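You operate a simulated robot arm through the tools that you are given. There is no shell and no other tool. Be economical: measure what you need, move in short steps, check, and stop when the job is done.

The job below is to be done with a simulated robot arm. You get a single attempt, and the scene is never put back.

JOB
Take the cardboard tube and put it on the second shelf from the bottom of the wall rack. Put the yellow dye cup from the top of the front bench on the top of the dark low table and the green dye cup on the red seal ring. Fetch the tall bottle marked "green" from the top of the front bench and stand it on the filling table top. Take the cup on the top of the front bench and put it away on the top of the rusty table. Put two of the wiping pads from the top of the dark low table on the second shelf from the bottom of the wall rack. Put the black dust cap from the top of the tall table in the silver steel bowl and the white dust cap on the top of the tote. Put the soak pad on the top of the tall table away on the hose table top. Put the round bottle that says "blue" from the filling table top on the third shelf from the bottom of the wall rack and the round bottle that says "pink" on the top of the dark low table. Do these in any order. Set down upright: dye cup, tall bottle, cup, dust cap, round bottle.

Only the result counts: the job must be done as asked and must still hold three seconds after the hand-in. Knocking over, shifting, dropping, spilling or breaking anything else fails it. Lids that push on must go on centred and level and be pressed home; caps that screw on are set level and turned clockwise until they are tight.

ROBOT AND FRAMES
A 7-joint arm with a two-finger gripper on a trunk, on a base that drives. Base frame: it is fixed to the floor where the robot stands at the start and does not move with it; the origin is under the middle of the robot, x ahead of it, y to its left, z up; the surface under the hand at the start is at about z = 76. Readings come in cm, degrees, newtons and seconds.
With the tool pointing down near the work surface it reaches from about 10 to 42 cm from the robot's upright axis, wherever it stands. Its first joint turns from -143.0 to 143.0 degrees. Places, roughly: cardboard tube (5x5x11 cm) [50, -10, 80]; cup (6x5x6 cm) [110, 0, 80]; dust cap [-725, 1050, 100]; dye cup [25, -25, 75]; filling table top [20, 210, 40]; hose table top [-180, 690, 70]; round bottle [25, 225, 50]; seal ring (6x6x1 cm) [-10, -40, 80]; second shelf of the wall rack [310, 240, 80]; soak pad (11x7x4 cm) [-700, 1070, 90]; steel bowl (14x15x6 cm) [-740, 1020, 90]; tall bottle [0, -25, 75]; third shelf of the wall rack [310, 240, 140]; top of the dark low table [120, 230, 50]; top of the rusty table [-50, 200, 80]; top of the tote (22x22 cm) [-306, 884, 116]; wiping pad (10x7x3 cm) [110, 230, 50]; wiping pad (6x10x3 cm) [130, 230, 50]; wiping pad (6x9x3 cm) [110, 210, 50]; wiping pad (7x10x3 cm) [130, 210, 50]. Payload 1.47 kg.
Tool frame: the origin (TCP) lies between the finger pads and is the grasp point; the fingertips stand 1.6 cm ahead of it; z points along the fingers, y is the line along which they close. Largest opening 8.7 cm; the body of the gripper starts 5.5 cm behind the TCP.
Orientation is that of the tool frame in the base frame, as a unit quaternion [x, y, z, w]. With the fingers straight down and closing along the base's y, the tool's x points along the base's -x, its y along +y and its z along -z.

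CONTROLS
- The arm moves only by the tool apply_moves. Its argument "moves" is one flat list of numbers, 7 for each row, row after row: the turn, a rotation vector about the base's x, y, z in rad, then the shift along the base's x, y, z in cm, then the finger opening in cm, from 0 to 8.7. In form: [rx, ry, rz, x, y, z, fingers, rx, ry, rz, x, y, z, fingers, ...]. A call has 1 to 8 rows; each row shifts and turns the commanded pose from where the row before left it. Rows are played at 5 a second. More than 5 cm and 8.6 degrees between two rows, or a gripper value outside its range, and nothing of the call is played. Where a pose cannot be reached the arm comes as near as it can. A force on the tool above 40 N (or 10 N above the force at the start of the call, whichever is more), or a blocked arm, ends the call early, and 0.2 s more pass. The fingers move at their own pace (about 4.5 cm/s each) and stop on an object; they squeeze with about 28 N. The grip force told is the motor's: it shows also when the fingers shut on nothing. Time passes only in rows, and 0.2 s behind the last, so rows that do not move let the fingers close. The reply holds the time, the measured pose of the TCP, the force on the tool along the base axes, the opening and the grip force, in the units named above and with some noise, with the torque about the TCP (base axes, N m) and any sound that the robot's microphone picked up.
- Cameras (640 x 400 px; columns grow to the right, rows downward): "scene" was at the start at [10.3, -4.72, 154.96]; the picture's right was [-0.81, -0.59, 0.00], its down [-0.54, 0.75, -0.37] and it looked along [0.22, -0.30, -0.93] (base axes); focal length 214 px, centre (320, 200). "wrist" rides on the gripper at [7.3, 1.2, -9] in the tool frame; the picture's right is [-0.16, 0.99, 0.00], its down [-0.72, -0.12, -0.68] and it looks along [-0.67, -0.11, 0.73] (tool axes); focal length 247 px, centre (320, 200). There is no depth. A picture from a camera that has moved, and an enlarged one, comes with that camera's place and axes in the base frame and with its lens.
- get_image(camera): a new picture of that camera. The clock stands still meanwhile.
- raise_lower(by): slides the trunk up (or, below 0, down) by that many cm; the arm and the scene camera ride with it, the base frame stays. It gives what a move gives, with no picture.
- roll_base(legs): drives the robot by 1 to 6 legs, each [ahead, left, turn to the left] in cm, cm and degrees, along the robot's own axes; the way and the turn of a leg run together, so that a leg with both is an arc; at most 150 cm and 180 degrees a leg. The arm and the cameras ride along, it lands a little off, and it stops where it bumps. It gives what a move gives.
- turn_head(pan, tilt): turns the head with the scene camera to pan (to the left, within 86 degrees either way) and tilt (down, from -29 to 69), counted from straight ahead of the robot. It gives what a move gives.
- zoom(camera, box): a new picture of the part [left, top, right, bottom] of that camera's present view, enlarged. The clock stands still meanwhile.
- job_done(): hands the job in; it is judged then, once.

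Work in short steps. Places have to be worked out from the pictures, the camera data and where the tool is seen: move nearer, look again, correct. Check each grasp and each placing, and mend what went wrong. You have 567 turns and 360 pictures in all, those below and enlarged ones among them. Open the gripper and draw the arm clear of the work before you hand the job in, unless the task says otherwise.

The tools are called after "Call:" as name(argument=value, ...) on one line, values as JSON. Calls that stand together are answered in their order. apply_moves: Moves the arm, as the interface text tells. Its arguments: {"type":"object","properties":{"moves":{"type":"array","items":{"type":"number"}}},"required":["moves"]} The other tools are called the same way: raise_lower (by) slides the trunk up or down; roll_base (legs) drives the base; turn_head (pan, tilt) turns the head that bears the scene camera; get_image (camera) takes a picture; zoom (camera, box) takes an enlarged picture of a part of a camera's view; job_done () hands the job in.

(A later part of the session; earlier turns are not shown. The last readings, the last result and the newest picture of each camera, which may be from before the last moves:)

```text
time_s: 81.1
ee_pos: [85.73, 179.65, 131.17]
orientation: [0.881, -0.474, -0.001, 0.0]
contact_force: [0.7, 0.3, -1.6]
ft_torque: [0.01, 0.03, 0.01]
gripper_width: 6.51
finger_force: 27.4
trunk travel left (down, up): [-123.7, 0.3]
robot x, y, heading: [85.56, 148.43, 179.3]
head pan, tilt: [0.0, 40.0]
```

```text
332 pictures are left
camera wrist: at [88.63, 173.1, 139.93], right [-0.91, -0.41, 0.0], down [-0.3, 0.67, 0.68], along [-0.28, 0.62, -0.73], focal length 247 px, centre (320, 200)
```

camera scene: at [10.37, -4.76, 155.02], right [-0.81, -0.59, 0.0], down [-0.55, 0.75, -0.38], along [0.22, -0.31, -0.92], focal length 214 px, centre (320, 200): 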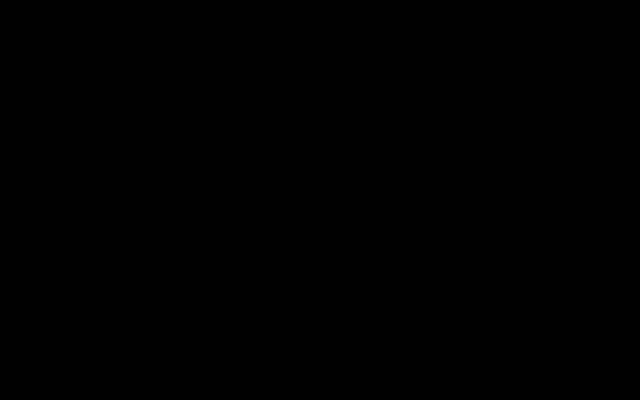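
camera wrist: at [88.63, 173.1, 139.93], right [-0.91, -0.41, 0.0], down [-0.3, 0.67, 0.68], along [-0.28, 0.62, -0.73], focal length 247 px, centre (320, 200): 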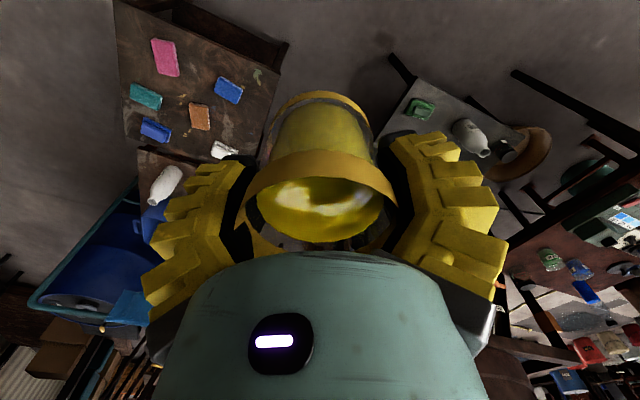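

Call:
zoom(camera="wrist", box=[100, 0, 300, 125])

Call:
zoom(camera="wrist", box=[100, 85, 260, 205])

Call:
zoom(camera="wrist", box=[380, 50, 640, 212])

Call:
zoom(camera="wrist", box=[480, 200, 640, 400])

```text
3.20 times, centred on (200, 62) of wrist
camera zoom: at [88.63, 173.1, 139.93], right [-0.91, -0.41, 0.0], down [-0.3, 0.67, 0.68], along [-0.28, 0.62, -0.73], focal length 790 px, centre (704, 640)
```

zoom: 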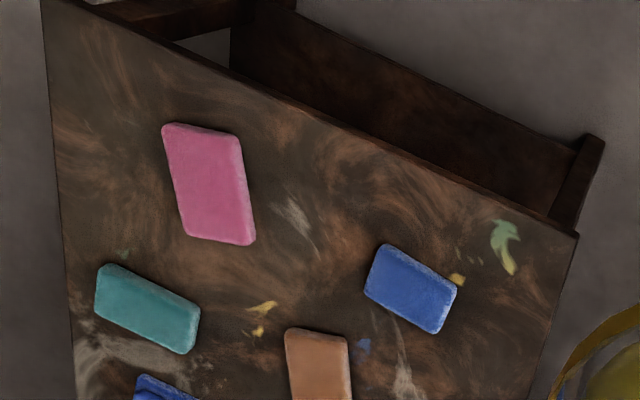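

```text
3.33 times, centred on (180, 145) of wrist
camera zoom: at [88.63, 173.1, 139.93], right [-0.91, -0.41, 0.0], down [-0.3, 0.67, 0.68], along [-0.28, 0.62, -0.73], focal length 823 px, centre (787, 383)
```

zoom: 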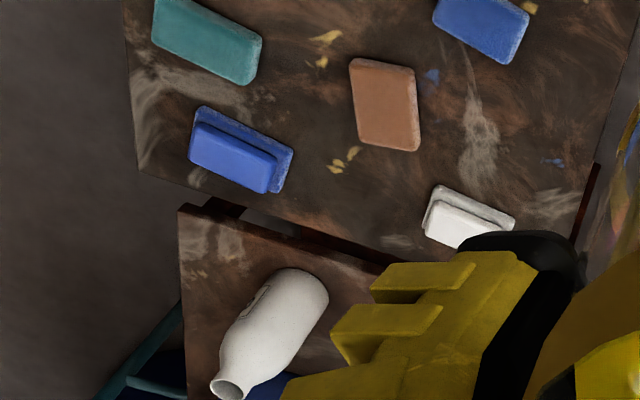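

```text
2.46 times, centred on (510, 131) of wrist
camera zoom: at [88.63, 173.1, 139.93], right [-0.91, -0.41, 0.0], down [-0.3, 0.67, 0.68], along [-0.28, 0.62, -0.73], focal length 608 px, centre (-148, 370)
```

zoom: 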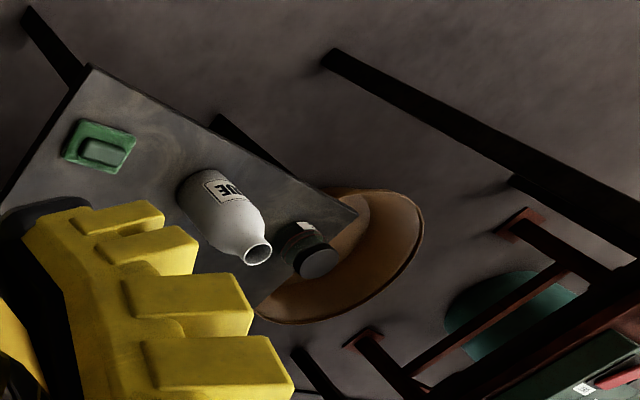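

```text
2.00 times, centred on (560, 300) of wrist
camera zoom: at [88.63, 173.1, 139.93], right [-0.91, -0.41, 0.0], down [-0.3, 0.67, 0.68], along [-0.28, 0.62, -0.73], focal length 494 px, centre (-160, 0)
```

zoom: 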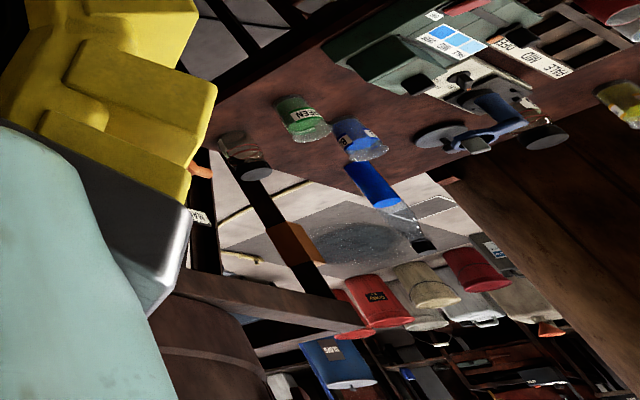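

Four plain slabs (pink, teal, blue, orange) are the wiping pads; the two stepped ones are something else. The table spans x 90.5–139.5, y 202–249. A free spot for the yellow cup is at about (97, 226), so I drive over it and lower partway.

Call:
roll_base(legs=[[-11.3, -45.5, 0.7]])

Call:
raise_lower(by=-50)

Call:
get_image(camera="wrist")

```text
time_s: 83.9
ee_pos: [96.44, 224.56, 131.22]
orientation: [0.884, -0.467, -0.001, -0.001]
contact_force: [-0.2, 0.0, -3.0]
ft_torque: [0.0, -0.03, 0.01]
gripper_width: 6.48
finger_force: 28.3
trunk travel left (down, up): [-123.7, 0.3]
robot x, y, heading: [96.73, 193.29, -179.5]
head pan, tilt: [0.0, 40.0]
```

```text
refused: -50 is not a number from -40 to 40
```

```text
327 pictures are left
camera wrist: at [99.42, 218.03, 139.93], right [-0.91, -0.42, 0.0], down [-0.31, 0.66, 0.68], along [-0.29, 0.62, -0.73], focal length 247 px, centre (320, 200)
```

wrist: 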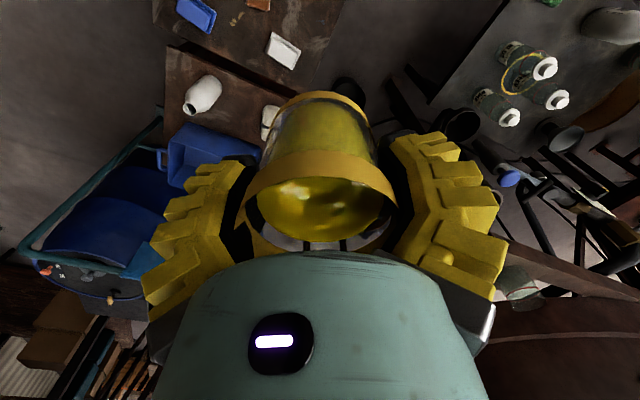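

Call:
raise_lower(by=-40)

Call:
raise_lower(by=-22)

Call:
get_image(camera="wrist")

```text
time_s: 87.7
ee_pos: [96.36, 224.64, 91.21]
orientation: [0.884, -0.468, -0.001, -0.001]
contact_force: [0.5, -0.5, -1.5]
ft_torque: [0.01, -0.01, 0.01]
gripper_width: 6.5
finger_force: 27.8
trunk travel left (down, up): [-83.7, 40.3]
robot x, y, heading: [96.86, 193.6, -179.7]
head pan, tilt: [0.0, 40.0]
```

```text
time_s: 90.0
ee_pos: [96.42, 224.56, 69.13]
orientation: [0.884, -0.468, -0.001, 0.0]
contact_force: [-0.3, -0.5, -1.9]
ft_torque: [0.01, -0.02, -0.01]
gripper_width: 6.5
finger_force: 28.4
trunk travel left (down, up): [-61.7, 62.3]
robot x, y, heading: [97.17, 193.51, -179.4]
head pan, tilt: [0.0, 40.0]
```

```text
326 pictures are left
camera wrist: at [99.42, 218.03, 77.94], right [-0.91, -0.42, 0.0], down [-0.31, 0.66, 0.68], along [-0.29, 0.62, -0.73], focal length 247 px, centre (320, 200)
```

wrist: 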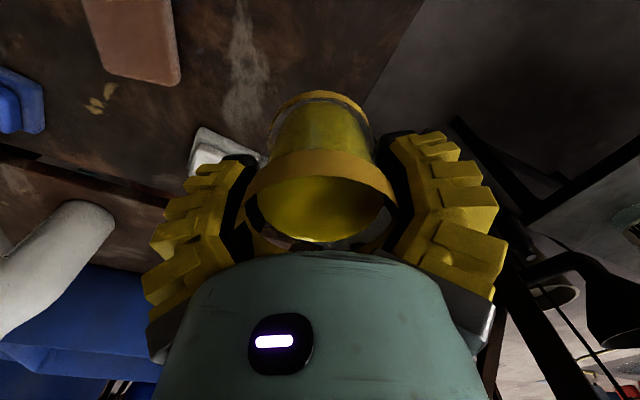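

The spot is clear, with the table edge at x≈90. I shift +1.2 in x and lower to about 1.5 cm above the table.

Call:
apply_moves(moves=[0, 0, 0, 1.2, 0, 0, 3, 0, 0, 0, 0, 0, 0, 3])

Call:
raise_lower(by=-12.5)

Call:
get_image(camera="wrist")

```text
time_s: 90.6
ee_pos: [96.93, 224.58, 69.18]
orientation: [0.884, -0.468, 0.0, 0.0]
contact_force: [0.0, -0.7, -1.7]
ft_torque: [0.0, -0.01, -0.03]
gripper_width: 6.49
finger_force: 27.8
out of reach, approached as far as the arm can: row 1
trunk travel left (down, up): [-61.7, 62.3]
robot x, y, heading: [96.69, 192.96, -179.6]
head pan, tilt: [0.0, 40.0]
```

```text
time_s: 92.2
ee_pos: [97.02, 224.47, 56.74]
orientation: [0.884, -0.467, -0.001, -0.001]
contact_force: [0.2, -0.2, -1.3]
ft_torque: [-0.01, 0.0, -0.03]
gripper_width: 6.49
finger_force: 27.6
trunk travel left (down, up): [-49.2, 74.8]
robot x, y, heading: [97.18, 193.53, -179.5]
head pan, tilt: [0.0, 40.0]
```

```text
325 pictures are left
camera wrist: at [99.94, 217.98, 65.5], right [-0.91, -0.42, 0.0], down [-0.31, 0.66, 0.68], along [-0.29, 0.62, -0.73], focal length 247 px, centre (320, 200)
```

wrist: 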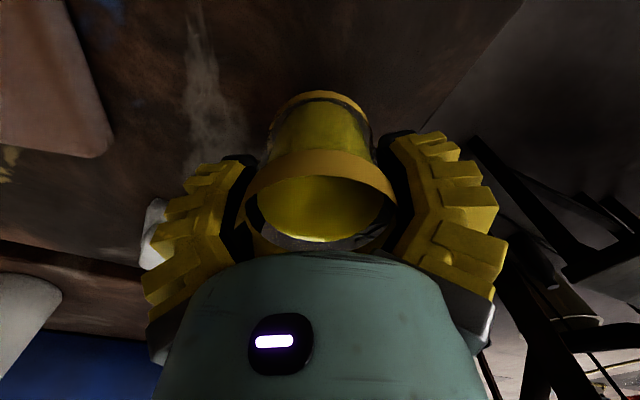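

Call:
raise_lower(by=-1.6)

Call:
apply_moves(moves=[0, 0, 0, 0, 0, -0.3, 3, 0, 0, 0, 0, 0, 0, 3])

```text
time_s: 92.8
ee_pos: [96.89, 224.53, 55.31]
orientation: [0.884, -0.467, -0.001, 0.0]
contact_force: [0.1, 0.3, -1.7]
ft_torque: [-0.03, 0.0, 0.0]
gripper_width: 6.52
finger_force: 28.1
trunk travel left (down, up): [-47.6, 76.4]
robot x, y, heading: [97.34, 193.59, -179.6]
head pan, tilt: [0.0, 40.0]
```

```text
time_s: 93.4
ee_pos: [96.87, 224.54, 55.03]
orientation: [0.884, -0.468, -0.001, 0.0]
contact_force: [-0.4, -0.5, -2.0]
ft_torque: [-0.02, -0.01, -0.02]
gripper_width: 6.5
finger_force: 27.4
trunk travel left (down, up): [-47.6, 76.4]
robot x, y, heading: [96.8, 193.51, -179.6]
head pan, tilt: [0.0, 40.0]
```

Call:
apply_moves(moves=[0, 0, 0, 0, 0, -0.4, 3, 0, 0, 0, 0, 0, 0, 3])

Call:
apply_moves(moves=[0, 0, 0, 0, 0, -0.3, 3, 0, 0, 0, 0, 0, 0, 3])

Call:
apply_moves(moves=[0, 0, 0, 0, 0, -0.2, 3, 0, 0, 0, 0, 0, 0, 3])

```text
time_s: 94.0
ee_pos: [96.33, 224.29, 54.56]
orientation: [0.884, -0.467, -0.001, 0.0]
contact_force: [-0.5, 0.2, -1.1]
ft_torque: [-0.03, -0.01, 0.0]
gripper_width: 6.53
finger_force: 28.4
out of reach, approached as far as the arm can: row 1
trunk travel left (down, up): [-47.6, 76.4]
robot x, y, heading: [97.04, 193.24, -179.5]
head pan, tilt: [0.0, 40.0]
```

```text
time_s: 94.6
ee_pos: [96.33, 224.36, 54.43]
orientation: [0.883, -0.469, -0.001, -0.001]
contact_force: [0.1, 0.4, -1.7]
ft_torque: [0.03, 0.03, 0.0]
gripper_width: 6.48
finger_force: 28.2
trunk travel left (down, up): [-47.6, 76.4]
robot x, y, heading: [97.31, 193.27, -180.0]
head pan, tilt: [0.0, 40.0]
```

```text
time_s: 95.2
ee_pos: [96.22, 224.42, 54.37]
orientation: [0.884, -0.468, -0.001, 0.0]
contact_force: [1.1, 0.0, -1.3]
ft_torque: [-0.06, 0.02, 0.01]
gripper_width: 6.51
finger_force: 28.0
out of reach, approached as far as the arm can: row 1
trunk travel left (down, up): [-47.6, 76.4]
robot x, y, heading: [96.98, 193.18, -179.5]
head pan, tilt: [0.0, 40.0]
```

The arm is at its lower limit, so I continue with trunk steps.

Call:
raise_lower(by=-0.3)

Call:
raise_lower(by=-0.3)

```text
time_s: 95.7
ee_pos: [96.27, 224.44, 54.18]
orientation: [0.883, -0.469, -0.001, -0.001]
contact_force: [-3.1, -7.6, 28.6]
ft_torque: [0.44, 0.13, 0.07]
gripper_width: 6.47
finger_force: 27.4
trunk travel left (down, up): [-47.3, 76.7]
robot x, y, heading: [97.09, 193.31, -179.2]
head pan, tilt: [0.0, 40.0]
```

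```text
time_s: 96.2
ee_pos: [96.31, 224.52, 53.82]
orientation: [0.883, -0.469, -0.001, 0.0]
contact_force: [-0.4, -8.5, 35.0]
ft_torque: [0.01, 0.14, -0.04]
gripper_width: 6.44
finger_force: 28.1
trunk travel left (down, up): [-47.0, 77.0]
robot x, y, heading: [96.86, 193.55, -179.8]
head pan, tilt: [0.0, 40.0]
```

Contact at z≈54.2. I ease up slightly and release.

Call:
raise_lower(by=0.3)

Call:
apply_moves(moves=[0, 0, 0, 0, 0, 0, 6.6, 0, 0, 0, 0, 0, 0, 7.4, 0, 0, 0, 0, 0, 0, 8.2, 0, 0, 0, 0, 0, 0, 8.7])

Call:
raise_lower(by=14)

Call:
get_image(camera="wrist")

```text
time_s: 96.8
ee_pos: [96.03, 224.17, 53.82]
orientation: [0.884, -0.468, -0.002, 0.002]
contact_force: [0.4, -0.1, -2.5]
ft_torque: [-0.01, 0.01, -0.01]
gripper_width: 6.41
finger_force: 28.5
trunk travel left (down, up): [-47.3, 76.7]
robot x, y, heading: [96.66, 193.54, -179.5]
head pan, tilt: [0.0, 40.0]
```

```text
time_s: 97.8
ee_pos: [96.32, 224.29, 54.08]
orientation: [0.884, -0.468, -0.002, 0.001]
contact_force: [0.1, 0.3, 0.6]
ft_torque: [0.01, 0.0, -0.03]
gripper_width: 8.71
finger_force: 0.0
trunk travel left (down, up): [-47.3, 76.7]
robot x, y, heading: [96.69, 193.9, -179.6]
head pan, tilt: [0.0, 40.0]
```

```text
time_s: 99.4
ee_pos: [96.18, 224.32, 68.14]
orientation: [0.884, -0.468, -0.002, 0.0]
contact_force: [0.7, 0.5, -0.6]
ft_torque: [0.01, -0.01, -0.02]
gripper_width: 8.7
finger_force: 0.0
trunk travel left (down, up): [-61.3, 62.7]
robot x, y, heading: [96.9, 193.51, -179.8]
head pan, tilt: [0.0, 40.0]
```

```text
324 pictures are left
camera wrist: at [99.29, 217.75, 76.8], right [-0.91, -0.42, 0.0], down [-0.31, 0.66, 0.68], along [-0.29, 0.62, -0.73], focal length 247 px, centre (320, 200)
```

wrist: 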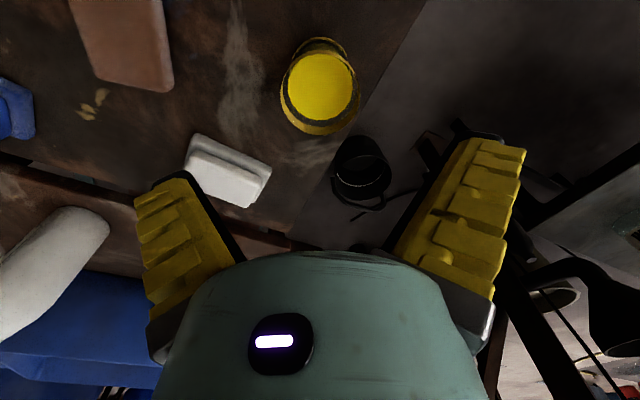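

Yellow cup placed well. Next is a wiping pad: orange, near (112.6, 227), 7 cm wide with its long axis about 100°. I move over it and turn the gripper −24°.

Call:
roll_base(legs=[[-16, -2, 0]])

Call:
apply_moves(moves=[0, 0, -0.14, 0, 0, 0, 8.7, 0, 0, -0.14, 0, 0, 0, 8.7, 0, 0, -0.14, 0, 0, 0, 8.7, 0, 0, 0, 0, 0, 0, 8.7])

Call:
get_image(camera="wrist")

```text
time_s: 100.8
ee_pos: [112.01, 226.54, 68.11]
orientation: [0.883, -0.468, 0.0, -0.001]
contact_force: [-0.3, 0.1, 0.9]
ft_torque: [0.01, 0.01, -0.01]
gripper_width: 8.7
finger_force: 0.0
trunk travel left (down, up): [-61.3, 62.7]
robot x, y, heading: [112.74, 195.58, -179.9]
head pan, tilt: [0.0, 40.0]
```

```text
time_s: 101.8
ee_pos: [111.98, 226.48, 68.19]
orientation: [0.766, -0.643, -0.001, -0.001]
contact_force: [0.0, -0.1, -0.3]
ft_torque: [0.02, 0.03, -0.01]
gripper_width: 8.72
finger_force: 0.0
trunk travel left (down, up): [-61.3, 62.7]
robot x, y, heading: [112.53, 195.44, -179.7]
head pan, tilt: [0.0, 40.0]
```

```text
323 pictures are left
camera wrist: at [111.99, 219.18, 76.78], right [-1.0, -0.02, 0.0], down [-0.01, 0.73, 0.68], along [-0.01, 0.68, -0.73], focal length 247 px, centre (320, 200)
```

wrist: 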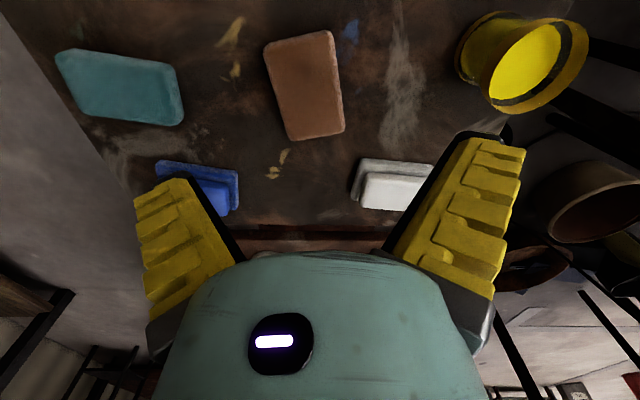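

Call:
roll_base(legs=[[-1.1, -0.5, 0]])

Call:
raise_lower(by=-11)

Call:
get_image(camera="wrist")

```text
time_s: 102.6
ee_pos: [113.15, 227.0, 68.07]
orientation: [0.766, -0.643, -0.001, -0.001]
contact_force: [0.6, -0.4, -0.4]
ft_torque: [0.02, -0.01, -0.02]
gripper_width: 8.69
finger_force: 0.1
trunk travel left (down, up): [-61.3, 62.7]
robot x, y, heading: [113.9, 196.07, -179.6]
head pan, tilt: [0.0, 40.0]
```

```text
time_s: 104.0
ee_pos: [113.26, 226.83, 57.02]
orientation: [0.765, -0.644, -0.002, -0.001]
contact_force: [-0.3, -0.8, 0.1]
ft_torque: [0.01, 0.0, 0.0]
gripper_width: 8.71
finger_force: 0.1
trunk travel left (down, up): [-50.3, 73.7]
robot x, y, heading: [113.74, 196.1, -179.9]
head pan, tilt: [0.0, 40.0]
```

```text
322 pictures are left
camera wrist: at [113.15, 219.65, 65.79], right [-1.0, -0.01, 0.0], down [-0.01, 0.73, 0.68], along [-0.01, 0.68, -0.73], focal length 247 px, centre (320, 200)
```

wrist: 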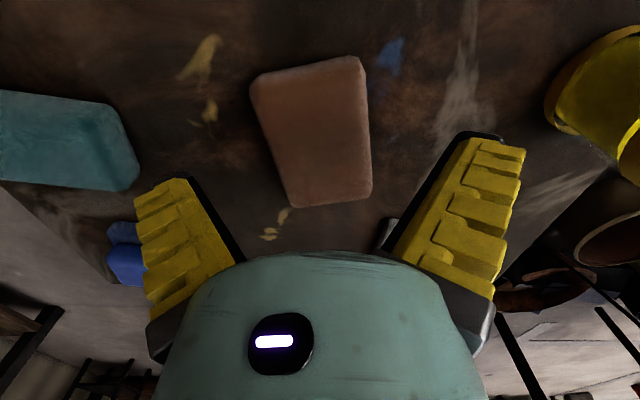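

Call:
raise_lower(by=-4.7)

Call:
apply_moves(moves=[0, 0, 0, 0, 0, 0, 5, 0, 0, 0, 0, 0, 0, 3, 0, 0, 0, 0, 0, 0, 3, 0, 0, 0, 0, 0, 0, 3])

Call:
raise_lower(by=20)

Call:
get_image(camera="wrist")

```text
time_s: 104.9
ee_pos: [113.19, 227.04, 52.21]
orientation: [0.766, -0.643, -0.002, -0.002]
contact_force: [-0.2, -1.0, 0.9]
ft_torque: [0.0, 0.03, -0.03]
gripper_width: 8.71
finger_force: 0.1
trunk travel left (down, up): [-45.6, 78.4]
robot x, y, heading: [113.49, 196.04, -179.8]
head pan, tilt: [0.0, 40.0]
```

```text
time_s: 105.9
ee_pos: [113.06, 227.0, 52.44]
orientation: [0.766, -0.642, -0.001, 0.0]
contact_force: [-0.1, -0.3, 0.4]
ft_torque: [0.0, -0.01, 0.0]
gripper_width: 6.26
finger_force: 28.2
trunk travel left (down, up): [-45.6, 78.4]
robot x, y, heading: [113.95, 196.15, -179.9]
head pan, tilt: [0.0, 40.0]
```

```text
time_s: 108.1
ee_pos: [113.2, 226.99, 72.24]
orientation: [0.766, -0.643, -0.001, -0.001]
contact_force: [-0.8, -0.3, -0.8]
ft_torque: [0.01, -0.01, 0.01]
gripper_width: 6.26
finger_force: 27.8
trunk travel left (down, up): [-65.6, 58.4]
robot x, y, heading: [113.53, 196.05, -179.7]
head pan, tilt: [0.0, 40.0]
```

```text
321 pictures are left
camera wrist: at [113.16, 219.63, 81.07], right [-1.0, -0.01, 0.0], down [-0.01, 0.73, 0.68], along [-0.01, 0.68, -0.73], focal length 247 px, centre (320, 200)
```

wrist: 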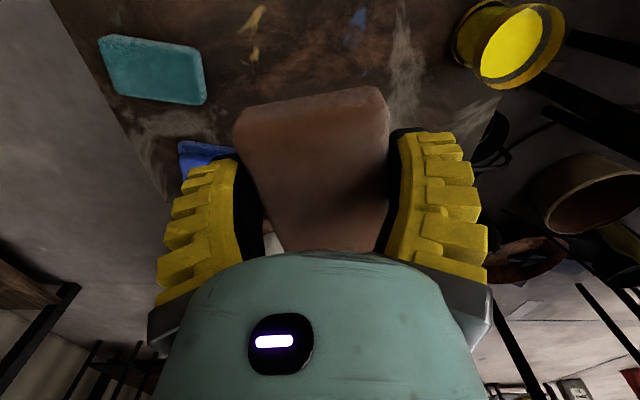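

Pad held (6.3 cm). I raise, turn the robot so the camera looks toward +x, and tilt the tool up to view the rack.

Call:
raise_lower(by=40)

Call:
roll_base(legs=[[0, 0, -70], [0, -60, -20]])

Call:
apply_moves(moves=[0, -0.14, 0, 0, 0, 0, 3, 0, -0.14, 0, 0, 0, 0, 3, 0, -0.14, 0, 0, 0, 0, 3, 0, -0.14, 0, 0, 0, 0, 3])

Call:
get_image(camera="wrist")

```text
time_s: 111.9
ee_pos: [113.08, 226.93, 112.33]
orientation: [0.766, -0.642, -0.001, -0.002]
contact_force: [0.0, -0.1, -0.4]
ft_torque: [0.01, -0.01, 0.0]
gripper_width: 6.22
finger_force: 27.8
trunk travel left (down, up): [-105.6, 18.4]
robot x, y, heading: [113.81, 196.36, -180.0]
head pan, tilt: [0.0, 40.0]
```

```text
time_s: 118.3
ee_pos: [202.37, 206.69, 112.39]
orientation: [-0.083, 0.997, -0.001, 0.001]
contact_force: [-0.8, -0.6, -0.9]
ft_torque: [0.02, 0.0, -0.03]
gripper_width: 6.18
finger_force: 27.8
trunk travel left (down, up): [-105.6, 18.4]
robot x, y, heading: [171.15, 206.66, 89.8]
head pan, tilt: [0.0, 40.0]
```

```text
time_s: 119.3
ee_pos: [202.49, 206.69, 112.41]
orientation: [-0.081, 0.957, -0.023, 0.278]
contact_force: [-0.1, 0.6, -0.3]
ft_torque: [0.02, -0.03, 0.01]
gripper_width: 6.07
finger_force: 27.8
trunk travel left (down, up): [-105.6, 18.4]
robot x, y, heading: [171.46, 206.7, 89.8]
head pan, tilt: [0.0, 40.0]
```

```text
320 pictures are left
camera wrist: at [191.33, 206.74, 115.81], right [-0.01, 1.0, 0.0], down [0.26, 0.01, 0.97], along [0.97, 0.01, -0.26], focal length 247 px, centre (320, 200)
```

wrist: 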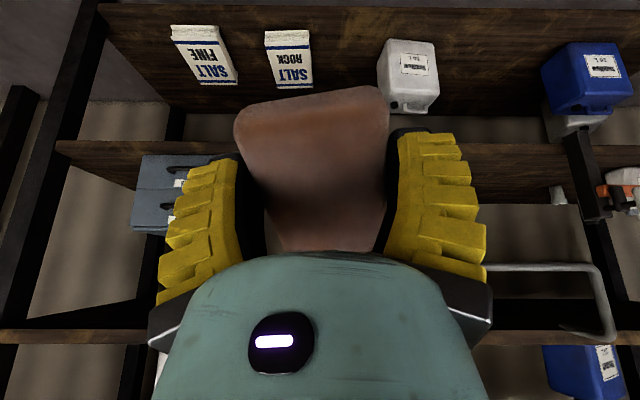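

The rack faces −x. I tilt the camera up more so that the second shelf shows above the gripper in the picture.

Call:
apply_moves(moves=[0, -0.14, 0, 0, 0, 0, 3, 0, -0.14, 0, 0, 0, 0, 3, 0, -0.14, 0, 0, 0, 0, 3])

Call:
get_image(camera="wrist")

```text
time_s: 120.1
ee_pos: [202.43, 206.64, 112.23]
orientation: [-0.074, 0.879, -0.041, 0.469]
contact_force: [-1.6, -0.6, -0.7]
ft_torque: [0.0, -0.09, 0.04]
gripper_width: 6.05
finger_force: 28.1
trunk travel left (down, up): [-105.6, 18.4]
robot x, y, heading: [171.61, 206.49, 89.8]
head pan, tilt: [0.0, 40.0]
```

```text
319 pictures are left
camera wrist: at [190.72, 206.68, 110.97], right [-0.01, 1.0, -0.01], down [-0.16, 0.01, 0.99], along [0.99, 0.01, 0.16], focal length 247 px, centre (320, 200)
```

wrist: 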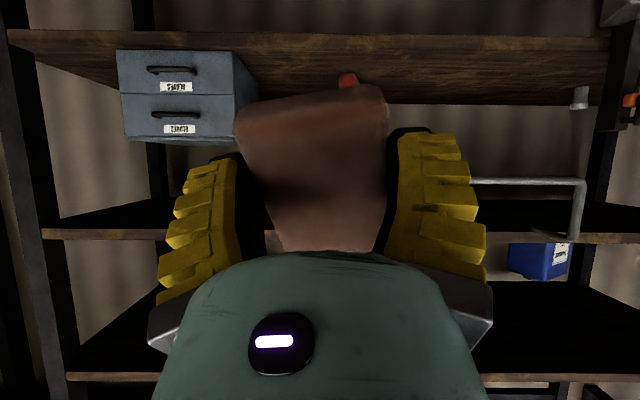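

To judge clearance in the rack I need to know the robot's own shape. I level the tool and yaw the camera to look back at the arm.

Call:
apply_moves(moves=[0, 0.14, 0, 0, 0, 0, 3, 0, 0.14, 0, 0, 0, 0, 3, 0, 0.14, 0, 0, 0, 0, 3, 0, 0.14, 0, 0, 0, 0, 3, 0, 0.14, 0, 0, 0, 0, 3, 0, 0, 0.148, 0, 0, 0, 3, 0, 0, 0.148, 0, 0, 0, 3, 0, 0, 0.148, 0, 0, 0, 3])

Call:
apply_moves(moves=[0, 0, 0.148, 0, 0, 0, 3, 0, 0, 0.148, 0, 0, 0, 3, 0, 0, 0.148, 0, 0, 0, 3, 0, 0, 0.148, 0, 0, 0, 3, 0, 0, 0.148, 0, 0, 0, 3, 0, 0, 0.148, 0, 0, 0, 3, 0, 0, 0.148, 0, 0, 0, 3, 0, 0, 0.148, 0, 0, 0, 3])

Call:
apply_moves(moves=[0, 0, 0.148, 0, 0, 0, 3, 0, 0, 0.148, 0, 0, 0, 3, 0, 0, 0.148, 0, 0, 0, 3, 0, 0, 0.148, 0, 0, 0, 3, 0, 0, 0.148, 0, 0, 0, 3, 0, 0, 0.148, 0, 0, 0, 3, 0, 0, 0.148, 0, 0, 0, 3, 0, 0, 0.148, 0, 0, 0, 3])

Call:
get_image(camera="wrist")

```text
time_s: 121.9
ee_pos: [202.46, 206.81, 112.44]
orientation: [-0.3, 0.944, 0.019, 0.139]
contact_force: [0.5, 0.1, 0.7]
ft_torque: [0.0, 0.02, 0.02]
gripper_width: 5.95
finger_force: 27.9
trunk travel left (down, up): [-105.6, 18.4]
robot x, y, heading: [171.53, 206.26, 89.8]
head pan, tilt: [0.0, 40.0]
```

```text
time_s: 123.5
ee_pos: [201.72, 206.55, 115.56]
orientation: [0.728, -0.673, -0.056, -0.115]
contact_force: [-0.3, -1.1, -0.9]
ft_torque: [0.02, -0.03, -0.01]
gripper_width: 5.74
finger_force: 28.1
out of reach, approached as far as the arm can: row 4, 5, 6
trunk travel left (down, up): [-105.6, 18.4]
robot x, y, heading: [171.71, 206.46, 89.8]
head pan, tilt: [0.0, 40.0]
stopped in row 8: the force on the tool passed its limit at 46 N (the readings are from after the stop); the commanded pose is now the measured one
```

```text
time_s: 125.3
ee_pos: [201.03, 210.61, 116.76]
orientation: [0.981, -0.15, -0.108, -0.065]
contact_force: [0.0, -0.1, -0.9]
ft_torque: [0.04, 0.02, 0.03]
gripper_width: 5.57
finger_force: 28.1
out of reach, approached as far as the arm can: row 2, 3, 5, 6
trunk travel left (down, up): [-105.6, 18.4]
robot x, y, heading: [171.37, 206.62, 89.7]
head pan, tilt: [0.0, 40.0]
```

```text
318 pictures are left
camera wrist: at [209.08, 206.14, 123.52], right [-0.45, -0.89, -0.06], down [-0.51, 0.2, 0.84], along [-0.74, 0.41, -0.54], focal length 247 px, centre (320, 200)
```

wrist: 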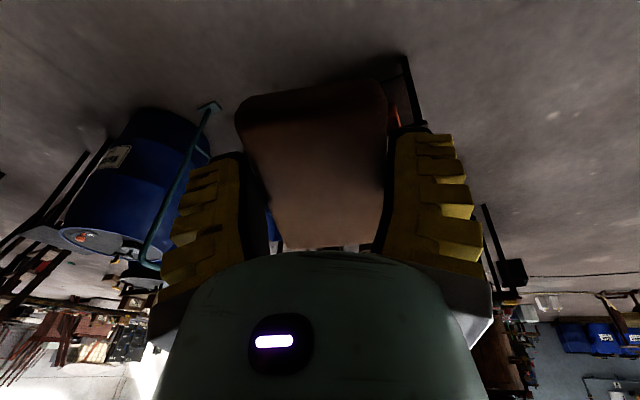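

No robot body shows below z≈126, so it hangs from above; some contact (46 N) occurred near a joint limit. I rotate the tool back.

Call:
apply_moves(moves=[0, 0, -0.148, 0, 0, 0, 3, 0, 0, -0.148, 0, 0, 0, 3, 0, 0, -0.148, 0, 0, 0, 3, 0, 0, -0.148, 0, 0, 0, 3, 0, 0, -0.148, 0, 0, 0, 3, 0, 0, -0.148, 0, 0, 0, 3, 0, 0, -0.148, 0, 0, 0, 3, 0, 0, -0.148, 0, 0, 0, 3])

Call:
apply_moves(moves=[0, 0, -0.148, 0, 0, 0, 3, 0, 0, -0.148, 0, 0, 0, 3, 0, 0, -0.148, 0, 0, 0, 3, 0, 0, -0.148, 0, 0, 0, 3, 0, 0, -0.148, 0, 0, 0, 3, 0, 0, -0.148, 0, 0, 0, 3, 0, 0, -0.148, 0, 0, 0, 3, 0, 0, -0.148, 0, 0, 0, 3])

Call:
get_image(camera="wrist")

```text
time_s: 127.2
ee_pos: [200.92, 210.66, 116.95]
orientation: [0.727, -0.674, -0.055, -0.115]
contact_force: [0.0, -0.1, -2.0]
ft_torque: [0.0, -0.01, 0.03]
gripper_width: 5.53
finger_force: 27.7
trunk travel left (down, up): [-105.6, 18.4]
robot x, y, heading: [171.3, 206.38, 89.7]
head pan, tilt: [0.0, 40.0]
```

```text
time_s: 128.9
ee_pos: [200.95, 210.48, 116.77]
orientation: [-0.228, 0.965, -0.019, 0.125]
contact_force: [0.0, 0.4, -0.8]
ft_torque: [0.03, 0.02, 0.0]
gripper_width: 5.49
finger_force: 27.8
trunk travel left (down, up): [-105.6, 18.4]
robot x, y, heading: [171.64, 206.21, 90.0]
head pan, tilt: [0.0, 40.0]
```

```text
317 pictures are left
camera wrist: at [191.8, 208.32, 123.53], right [-0.29, 0.95, -0.06], down [0.51, 0.21, 0.84], along [0.81, 0.22, -0.54], focal length 247 px, centre (320, 200)
```

wrist: 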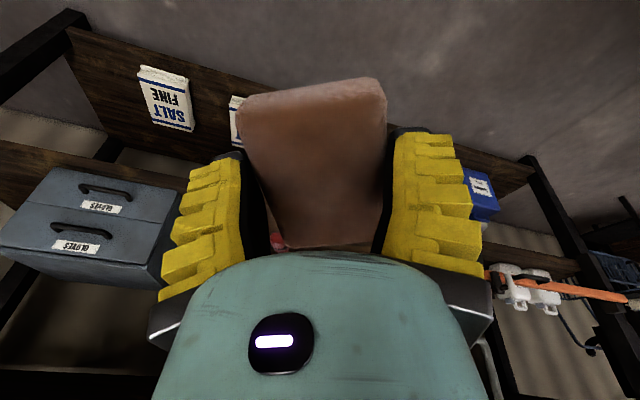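

Call:
apply_moves(moves=[0, 0, -0.148, 0, 0, 0, 3, 0, 0, -0.148, 0, 0, 0, 3, 0, -0.14, 0, 0, 0, 0, 3, 0, -0.14, 0, 0, 0, 0, 3, 0, -0.14, 0, 0, 0, 0, 3])

Call:
roll_base(legs=[[38, -10, 0]])

Call:
get_image(camera="wrist")

```text
time_s: 130.2
ee_pos: [201.84, 210.05, 116.0]
orientation: [-0.076, 0.94, -0.054, 0.327]
contact_force: [1.2, 0.4, -0.3]
ft_torque: [-0.01, 0.05, 0.0]
gripper_width: 5.45
finger_force: 28.3
out of reach, approached as far as the arm can: row 3, 4
trunk travel left (down, up): [-105.6, 18.4]
robot x, y, heading: [171.2, 206.37, 89.8]
head pan, tilt: [0.0, 40.0]
```

```text
time_s: 132.7
ee_pos: [211.59, 249.13, 115.87]
orientation: [-0.08, 0.941, -0.052, 0.326]
contact_force: [0.0, 0.2, 0.3]
ft_torque: [0.0, -0.02, -0.02]
gripper_width: 5.4
finger_force: 28.4
trunk travel left (down, up): [-105.6, 18.4]
robot x, y, heading: [181.33, 245.4, 90.7]
head pan, tilt: [0.0, 40.0]
```

```text
316 pictures are left
camera wrist: at [200.14, 249.39, 118.16], right [0.01, 1.0, -0.05], down [0.15, 0.05, 0.99], along [0.99, -0.01, -0.15], focal length 247 px, centre (320, 200)
```

wrist: 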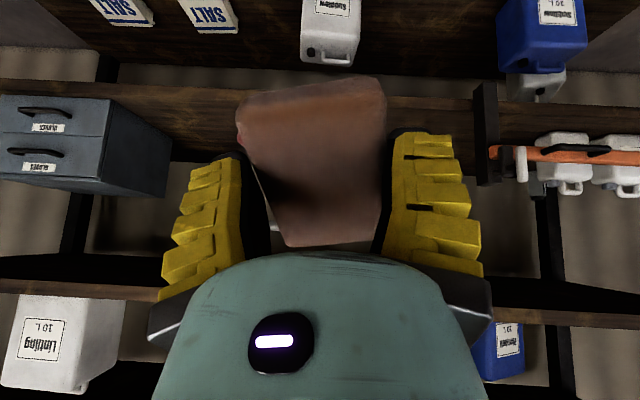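

The second shelf's front edge is at x≈262, z≈80, with free space at y≈230–290. I move to just in front of it at y≈265 and lower to shelf level.

Call:
roll_base(legs=[[15, -40, -0.7]])

Call:
raise_lower(by=-24)

Call:
get_image(camera="wrist")

```text
time_s: 135.3
ee_pos: [251.54, 263.69, 115.91]
orientation: [-0.075, 0.941, -0.054, 0.326]
contact_force: [-0.6, 0.1, -0.5]
ft_torque: [0.01, 0.05, 0.0]
gripper_width: 5.34
finger_force: 28.5
trunk travel left (down, up): [-105.6, 18.4]
robot x, y, heading: [221.44, 259.72, 90.0]
head pan, tilt: [0.0, 40.0]
```

```text
time_s: 137.8
ee_pos: [251.45, 263.77, 91.9]
orientation: [-0.075, 0.941, -0.054, 0.325]
contact_force: [1.0, 0.4, -0.5]
ft_torque: [0.0, 0.0, 0.0]
gripper_width: 5.31
finger_force: 28.1
trunk travel left (down, up): [-81.6, 42.4]
robot x, y, heading: [221.18, 259.95, 89.8]
head pan, tilt: [0.0, 40.0]
```

```text
315 pictures are left
camera wrist: at [240.05, 264.17, 94.17], right [0.02, 1.0, -0.05], down [0.15, 0.05, 0.99], along [0.99, -0.03, -0.15], focal length 247 px, centre (320, 200)
```

wrist: 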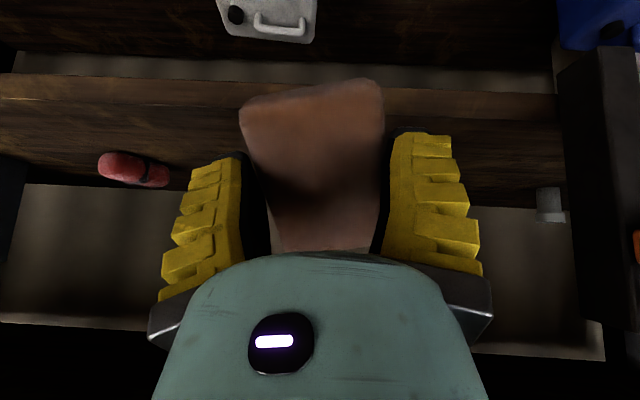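

Shelf top is at about z 81, front edge x≈265. I drive in 26 cm with the pad above the surface.

Call:
roll_base(legs=[[0, -26, 0]])

Call:
get_image(camera="wrist")

```text
time_s: 139.2
ee_pos: [265.18, 262.82, 91.91]
orientation: [-0.067, 0.944, -0.065, 0.316]
contact_force: [-0.9, 0.9, 0.0]
ft_torque: [0.0, 0.0, 0.01]
gripper_width: 5.25
finger_force: 28.2
trunk travel left (down, up): [-81.6, 42.4]
robot x, y, heading: [237.18, 260.19, 90.3]
head pan, tilt: [0.0, 40.0]
stopped in leg 1: the robot was blocked; the commanded pose is now the measured one
```

```text
314 pictures are left
camera wrist: at [253.8, 263.56, 94.27], right [0.04, 1.0, -0.07], down [0.17, 0.06, 0.98], along [0.98, -0.05, -0.17], focal length 247 px, centre (320, 200)
```

wrist: 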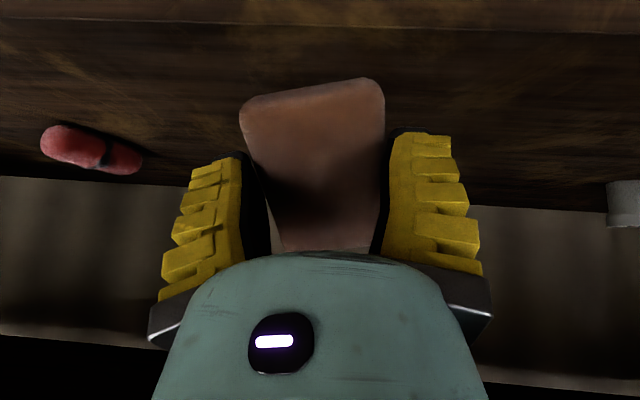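

Something of the arm or body is blocked, probably against the third shelf's edge. I back off and extend the arm instead.

Call:
roll_base(legs=[[0, 5, 0]])

Call:
apply_moves(moves=[0, 0, 0, 3, 0, 0, 3, 0, 0, 0, 3, 0, 0, 3, 0, 0, 0, 3, 0, 0, 3, 0, 0, 0, 3, 0, 0, 3, 0, 0, 0, 3, 0, 0, 3])

```text
time_s: 140.2
ee_pos: [261.98, 262.66, 92.27]
orientation: [-0.068, 0.941, -0.065, 0.325]
contact_force: [-0.7, -0.1, -0.6]
ft_torque: [0.0, 0.0, 0.02]
gripper_width: 5.24
finger_force: 27.7
trunk travel left (down, up): [-81.6, 42.4]
robot x, y, heading: [232.93, 259.86, 90.4]
head pan, tilt: [0.0, 40.0]
```

```text
time_s: 141.6
ee_pos: [269.34, 262.18, 87.94]
orientation: [-0.049, 0.959, -0.06, 0.272]
contact_force: [0.4, 0.8, -0.3]
ft_torque: [-0.02, 0.01, -0.03]
gripper_width: 5.2
finger_force: 27.7
trunk travel left (down, up): [-81.6, 42.4]
robot x, y, heading: [232.33, 259.95, 90.3]
head pan, tilt: [0.0, 40.0]
stopped in row 5: the arm was blocked; the commanded pose is now the measured one
```

Blocked again. I'll use a more horizontal tool: back out, tilt to about 62°, and then go in.

Call:
apply_moves(moves=[0, 0, 0, -4, 0, 2, 3, 0, 0, 0, -4, 0, 2, 3, 0, -0.14, 0, 0, 0, 0, 3, 0, -0.14, 0, 0, 0, 0, 3, 0, -0.14, 0, 0, 0, 0, 3, 0, -0.11, 0, 0, 0, 0, 3, 0, 0, 0, 0, 0, 0, 3])

Call:
get_image(camera="wrist")

```text
time_s: 143.2
ee_pos: [265.53, 262.03, 93.94]
orientation: [-0.036, 0.84, -0.077, 0.536]
contact_force: [-0.3, -0.2, -0.1]
ft_torque: [-0.02, 0.0, 0.01]
gripper_width: 5.13
finger_force: 28.2
trunk travel left (down, up): [-81.6, 42.4]
robot x, y, heading: [232.23, 260.09, 90.6]
head pan, tilt: [0.0, 40.0]
```

```text
313 pictures are left
camera wrist: at [254.22, 263.0, 90.67], right [0.09, 1.0, -0.02], down [-0.31, 0.05, 0.95], along [0.95, -0.07, 0.31], focal length 247 px, centre (320, 200)
```

wrist: 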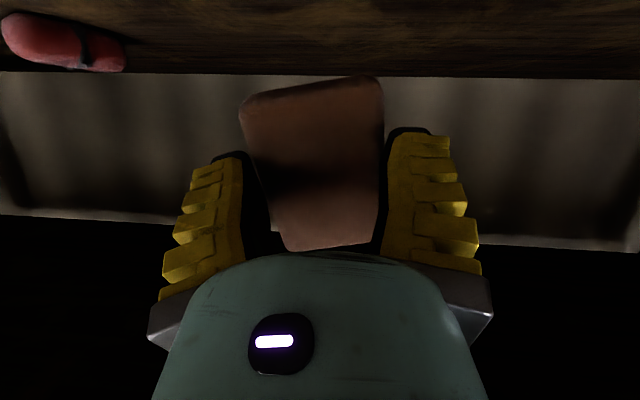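

Call:
apply_moves(moves=[0, 0, 0, 2, 0, -1, 3, 0, 0, 0, 2, 0, -1, 3, 0, 0, 0, 2, 0, -1, 3, 0, 0, 0, 2, 0, -1, 3, 0, 0, 0, 2, 0, -0.5, 3])

```text
time_s: 144.3
ee_pos: [272.28, 262.14, 90.93]
orientation: [-0.037, 0.841, -0.078, 0.535]
contact_force: [-0.1, -1.0, 0.0]
ft_torque: [0.0, 0.0, 0.02]
gripper_width: 5.0
finger_force: 28.4
out of reach, approached as far as the arm can: row 4, 5
trunk travel left (down, up): [-81.6, 42.4]
robot x, y, heading: [232.51, 260.31, 90.4]
head pan, tilt: [0.0, 40.0]
```

Call:
roll_base(legs=[[0, -3, 0]])

Call:
raise_lower(by=-3.5)

Call:
get_image(camera="wrist")

```text
time_s: 145.2
ee_pos: [275.28, 262.05, 91.05]
orientation: [-0.037, 0.84, -0.076, 0.536]
contact_force: [-0.1, -0.1, -0.4]
ft_torque: [-0.02, 0.01, 0.0]
gripper_width: 5.03
finger_force: 28.4
trunk travel left (down, up): [-81.6, 42.4]
robot x, y, heading: [235.65, 259.85, 90.5]
head pan, tilt: [0.0, 40.0]
```

```text
time_s: 146.0
ee_pos: [275.26, 262.14, 87.5]
orientation: [-0.036, 0.84, -0.076, 0.535]
contact_force: [-0.4, -0.3, -0.6]
ft_torque: [0.0, -0.02, 0.0]
gripper_width: 4.99
finger_force: 28.3
trunk travel left (down, up): [-78.1, 45.9]
robot x, y, heading: [235.35, 259.7, 90.2]
head pan, tilt: [0.0, 40.0]
```

```text
312 pictures are left
camera wrist: at [263.94, 263.14, 84.26], right [0.09, 1.0, -0.02], down [-0.31, 0.05, 0.95], along [0.95, -0.08, 0.31], focal length 247 px, centre (320, 200)
```

wrist: 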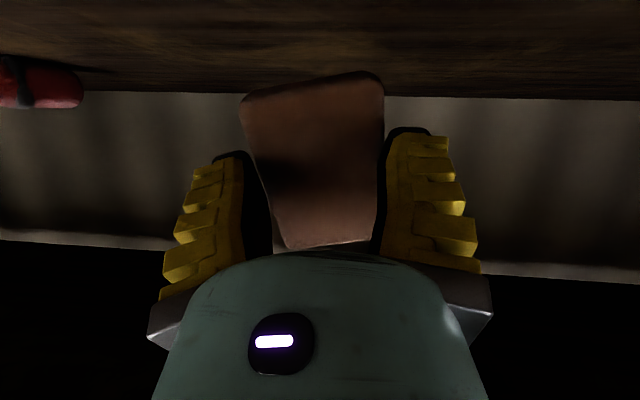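

Call:
raise_lower(by=-0.6)

Call:
raise_lower(by=-0.5)

```text
time_s: 146.5
ee_pos: [275.24, 262.08, 86.84]
orientation: [-0.035, 0.84, -0.078, 0.535]
contact_force: [0.9, -0.5, -0.8]
ft_torque: [-0.06, 0.03, -0.02]
gripper_width: 4.97
finger_force: 27.7
trunk travel left (down, up): [-77.5, 46.5]
robot x, y, heading: [235.38, 260.34, 90.6]
head pan, tilt: [0.0, 40.0]
```

```text
time_s: 147.1
ee_pos: [275.19, 262.16, 86.19]
orientation: [-0.036, 0.84, -0.077, 0.536]
contact_force: [0.0, 0.3, -0.2]
ft_torque: [-0.01, 0.03, 0.01]
gripper_width: 4.93
finger_force: 27.8
trunk travel left (down, up): [-77.0, 47.0]
robot x, y, heading: [235.29, 260.4, 90.4]
head pan, tilt: [0.0, 40.0]
```

The pad's lower edge is within about 1 cm of the shelf. I release it there.

Call:
apply_moves(moves=[0, 0, 0, 0, 0, 0, 7, 0, 0, 0, 0, 0, 0, 8.7, 0, 0, 0, 0, 0, 0, 8.7, 0, 0, 0, 0, 0, 0, 8.7])

Call:
get_image(camera="wrist")

```text
time_s: 148.1
ee_pos: [275.31, 262.11, 86.41]
orientation: [-0.037, 0.841, -0.077, 0.535]
contact_force: [-0.6, -1.0, 0.0]
ft_torque: [0.0, 0.01, 0.02]
gripper_width: 8.75
finger_force: 0.0
trunk travel left (down, up): [-77.0, 47.0]
robot x, y, heading: [235.31, 259.87, 90.5]
head pan, tilt: [0.0, 40.0]
```

```text
311 pictures are left
camera wrist: at [263.93, 263.13, 83.16], right [0.09, 1.0, -0.02], down [-0.31, 0.05, 0.95], along [0.95, -0.08, 0.31], focal length 247 px, centre (320, 200)
```

wrist: 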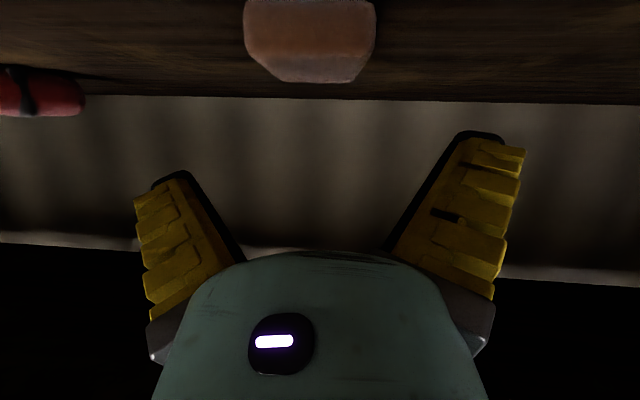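

The pad lies flat. I raise slightly, back out and check.

Call:
raise_lower(by=3)

Call:
roll_base(legs=[[0, 35, 0]])

Call:
get_image(camera="wrist")

```text
time_s: 148.8
ee_pos: [275.15, 262.17, 89.5]
orientation: [-0.036, 0.841, -0.077, 0.534]
contact_force: [-0.4, 0.1, -0.7]
ft_torque: [-0.01, 0.02, -0.03]
gripper_width: 8.69
finger_force: 0.1
trunk travel left (down, up): [-80.0, 44.0]
robot x, y, heading: [235.0, 259.72, 90.4]
head pan, tilt: [0.0, 40.0]
```

```text
time_s: 151.1
ee_pos: [239.83, 261.76, 89.35]
orientation: [-0.036, 0.841, -0.077, 0.535]
contact_force: [-0.1, -0.4, 0.1]
ft_torque: [0.0, 0.02, 0.0]
gripper_width: 8.69
finger_force: 0.0
trunk travel left (down, up): [-80.0, 44.0]
robot x, y, heading: [200.13, 259.55, 90.3]
head pan, tilt: [0.0, 40.0]
```

```text
310 pictures are left
camera wrist: at [228.62, 262.83, 86.16], right [0.09, 1.0, -0.02], down [-0.31, 0.05, 0.95], along [0.95, -0.08, 0.31], focal length 247 px, centre (320, 200)
```

wrist: 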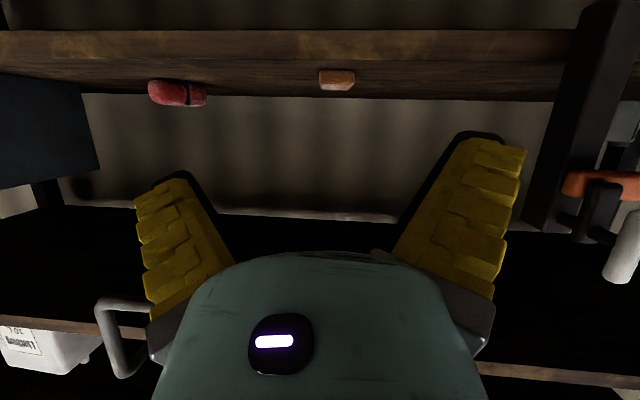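

Pad 1 is well placed. I level the tool, raise, and go back for the blue slab pad near (105, 213.6), staying at heading 90.

Call:
apply_moves(moves=[0, 0.14, 0, 0, 0, 1, 8.7, 0, 0.14, 0, 0, 0, 1, 8.7, 0, 0.14, 0, -1, 0, 1, 8.7, 0, 0.14, 0, -1, 0, 1, 8.7, 0, 0.14, 0, -1, 0, 1, 8.7, 0, 0.14, 0, -1, 0, 0, 8.7, 0, 0.14, 0, -1, 0, 0, 8.7, 0, 0.14, 0, 0, 0, 0, 8.7])

Call:
raise_lower(by=22)

Call:
roll_base(legs=[[-47, 126, 0]])

Call:
get_image(camera="wrist")

```text
time_s: 152.9
ee_pos: [233.77, 262.2, 92.36]
orientation: [-0.072, 0.996, -0.048, 0.007]
contact_force: [0.5, -0.5, 0.4]
ft_torque: [0.01, -0.02, -0.03]
gripper_width: 8.71
finger_force: 0.1
out of reach, approached as far as the arm can: row 1
trunk travel left (down, up): [-80.0, 44.0]
robot x, y, heading: [200.27, 259.59, 90.5]
head pan, tilt: [0.0, 40.0]
```

```text
time_s: 155.2
ee_pos: [233.72, 262.33, 114.25]
orientation: [-0.071, 0.996, -0.047, 0.007]
contact_force: [0.2, -0.1, -0.7]
ft_torque: [0.0, 0.06, 0.02]
gripper_width: 8.7
finger_force: 0.1
trunk travel left (down, up): [-102.0, 22.0]
robot x, y, heading: [199.71, 259.71, 90.2]
head pan, tilt: [0.0, 40.0]
```

```text
time_s: 161.9
ee_pos: [108.99, 215.55, 114.23]
orientation: [-0.066, 0.997, -0.047, 0.007]
contact_force: [0.7, -0.1, 0.4]
ft_torque: [-0.01, -0.02, 0.01]
gripper_width: 8.68
finger_force: 0.0
trunk travel left (down, up): [-102.0, 22.0]
robot x, y, heading: [75.48, 213.11, 89.9]
head pan, tilt: [0.0, 40.0]
```

```text
309 pictures are left
camera wrist: at [101.31, 216.58, 122.85], right [0.02, 1.0, -0.09], down [0.72, 0.05, 0.69], along [0.69, -0.08, -0.71], focal length 247 px, centre (320, 200)
```

wrist: 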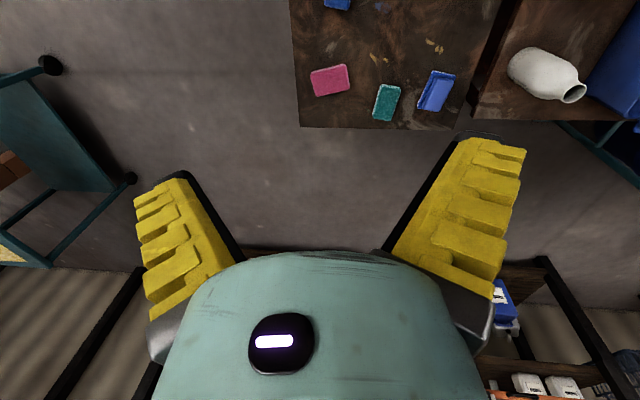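

Call:
roll_base(legs=[[-1.5, 3.5, 0]])

Call:
apply_moves(moves=[0.093, 0, 0, 0, 0, 0, 8.7, 0, 0, 0, 0, 0, 0, 8.7])

Call:
raise_lower(by=-39)

Call:
get_image(camera="wrist")

```text
time_s: 162.8
ee_pos: [105.57, 213.97, 114.28]
orientation: [-0.067, 0.997, -0.047, 0.006]
contact_force: [0.8, -0.4, -0.5]
ft_torque: [0.0, -0.01, 0.02]
gripper_width: 8.69
finger_force: 0.0
trunk travel left (down, up): [-102.0, 22.0]
robot x, y, heading: [71.44, 211.69, 90.0]
head pan, tilt: [0.0, 40.0]
```

```text
time_s: 163.4
ee_pos: [105.52, 214.11, 114.26]
orientation: [-0.067, 0.998, 0.0, 0.011]
contact_force: [0.6, 0.4, 0.1]
ft_torque: [0.01, -0.01, -0.01]
gripper_width: 8.68
finger_force: 0.0
trunk travel left (down, up): [-102.0, 22.0]
robot x, y, heading: [72.2, 212.03, 90.0]
head pan, tilt: [0.0, 40.0]
```

```text
time_s: 167.1
ee_pos: [105.59, 214.11, 75.38]
orientation: [-0.066, 0.998, 0.0, 0.011]
contact_force: [0.1, -0.1, -0.6]
ft_torque: [0.0, -0.01, -0.01]
gripper_width: 8.67
finger_force: 0.1
trunk travel left (down, up): [-63.0, 61.0]
robot x, y, heading: [71.33, 211.62, 90.0]
head pan, tilt: [0.0, 40.0]
```

```text
308 pictures are left
camera wrist: at [97.81, 214.33, 83.97], right [0.03, 1.0, 0.0], down [0.72, -0.02, 0.69], along [0.69, -0.02, -0.72], focal length 247 px, centre (320, 200)
```

wrist: 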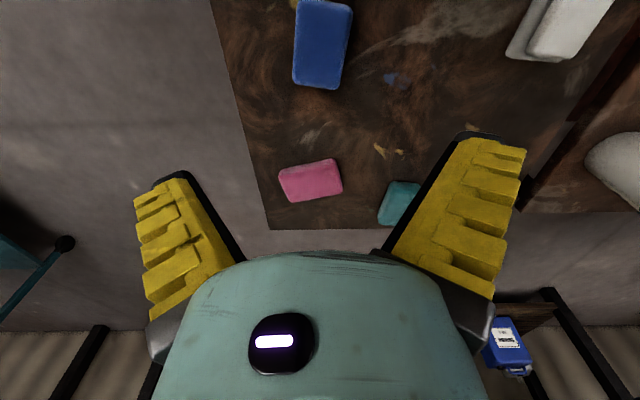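

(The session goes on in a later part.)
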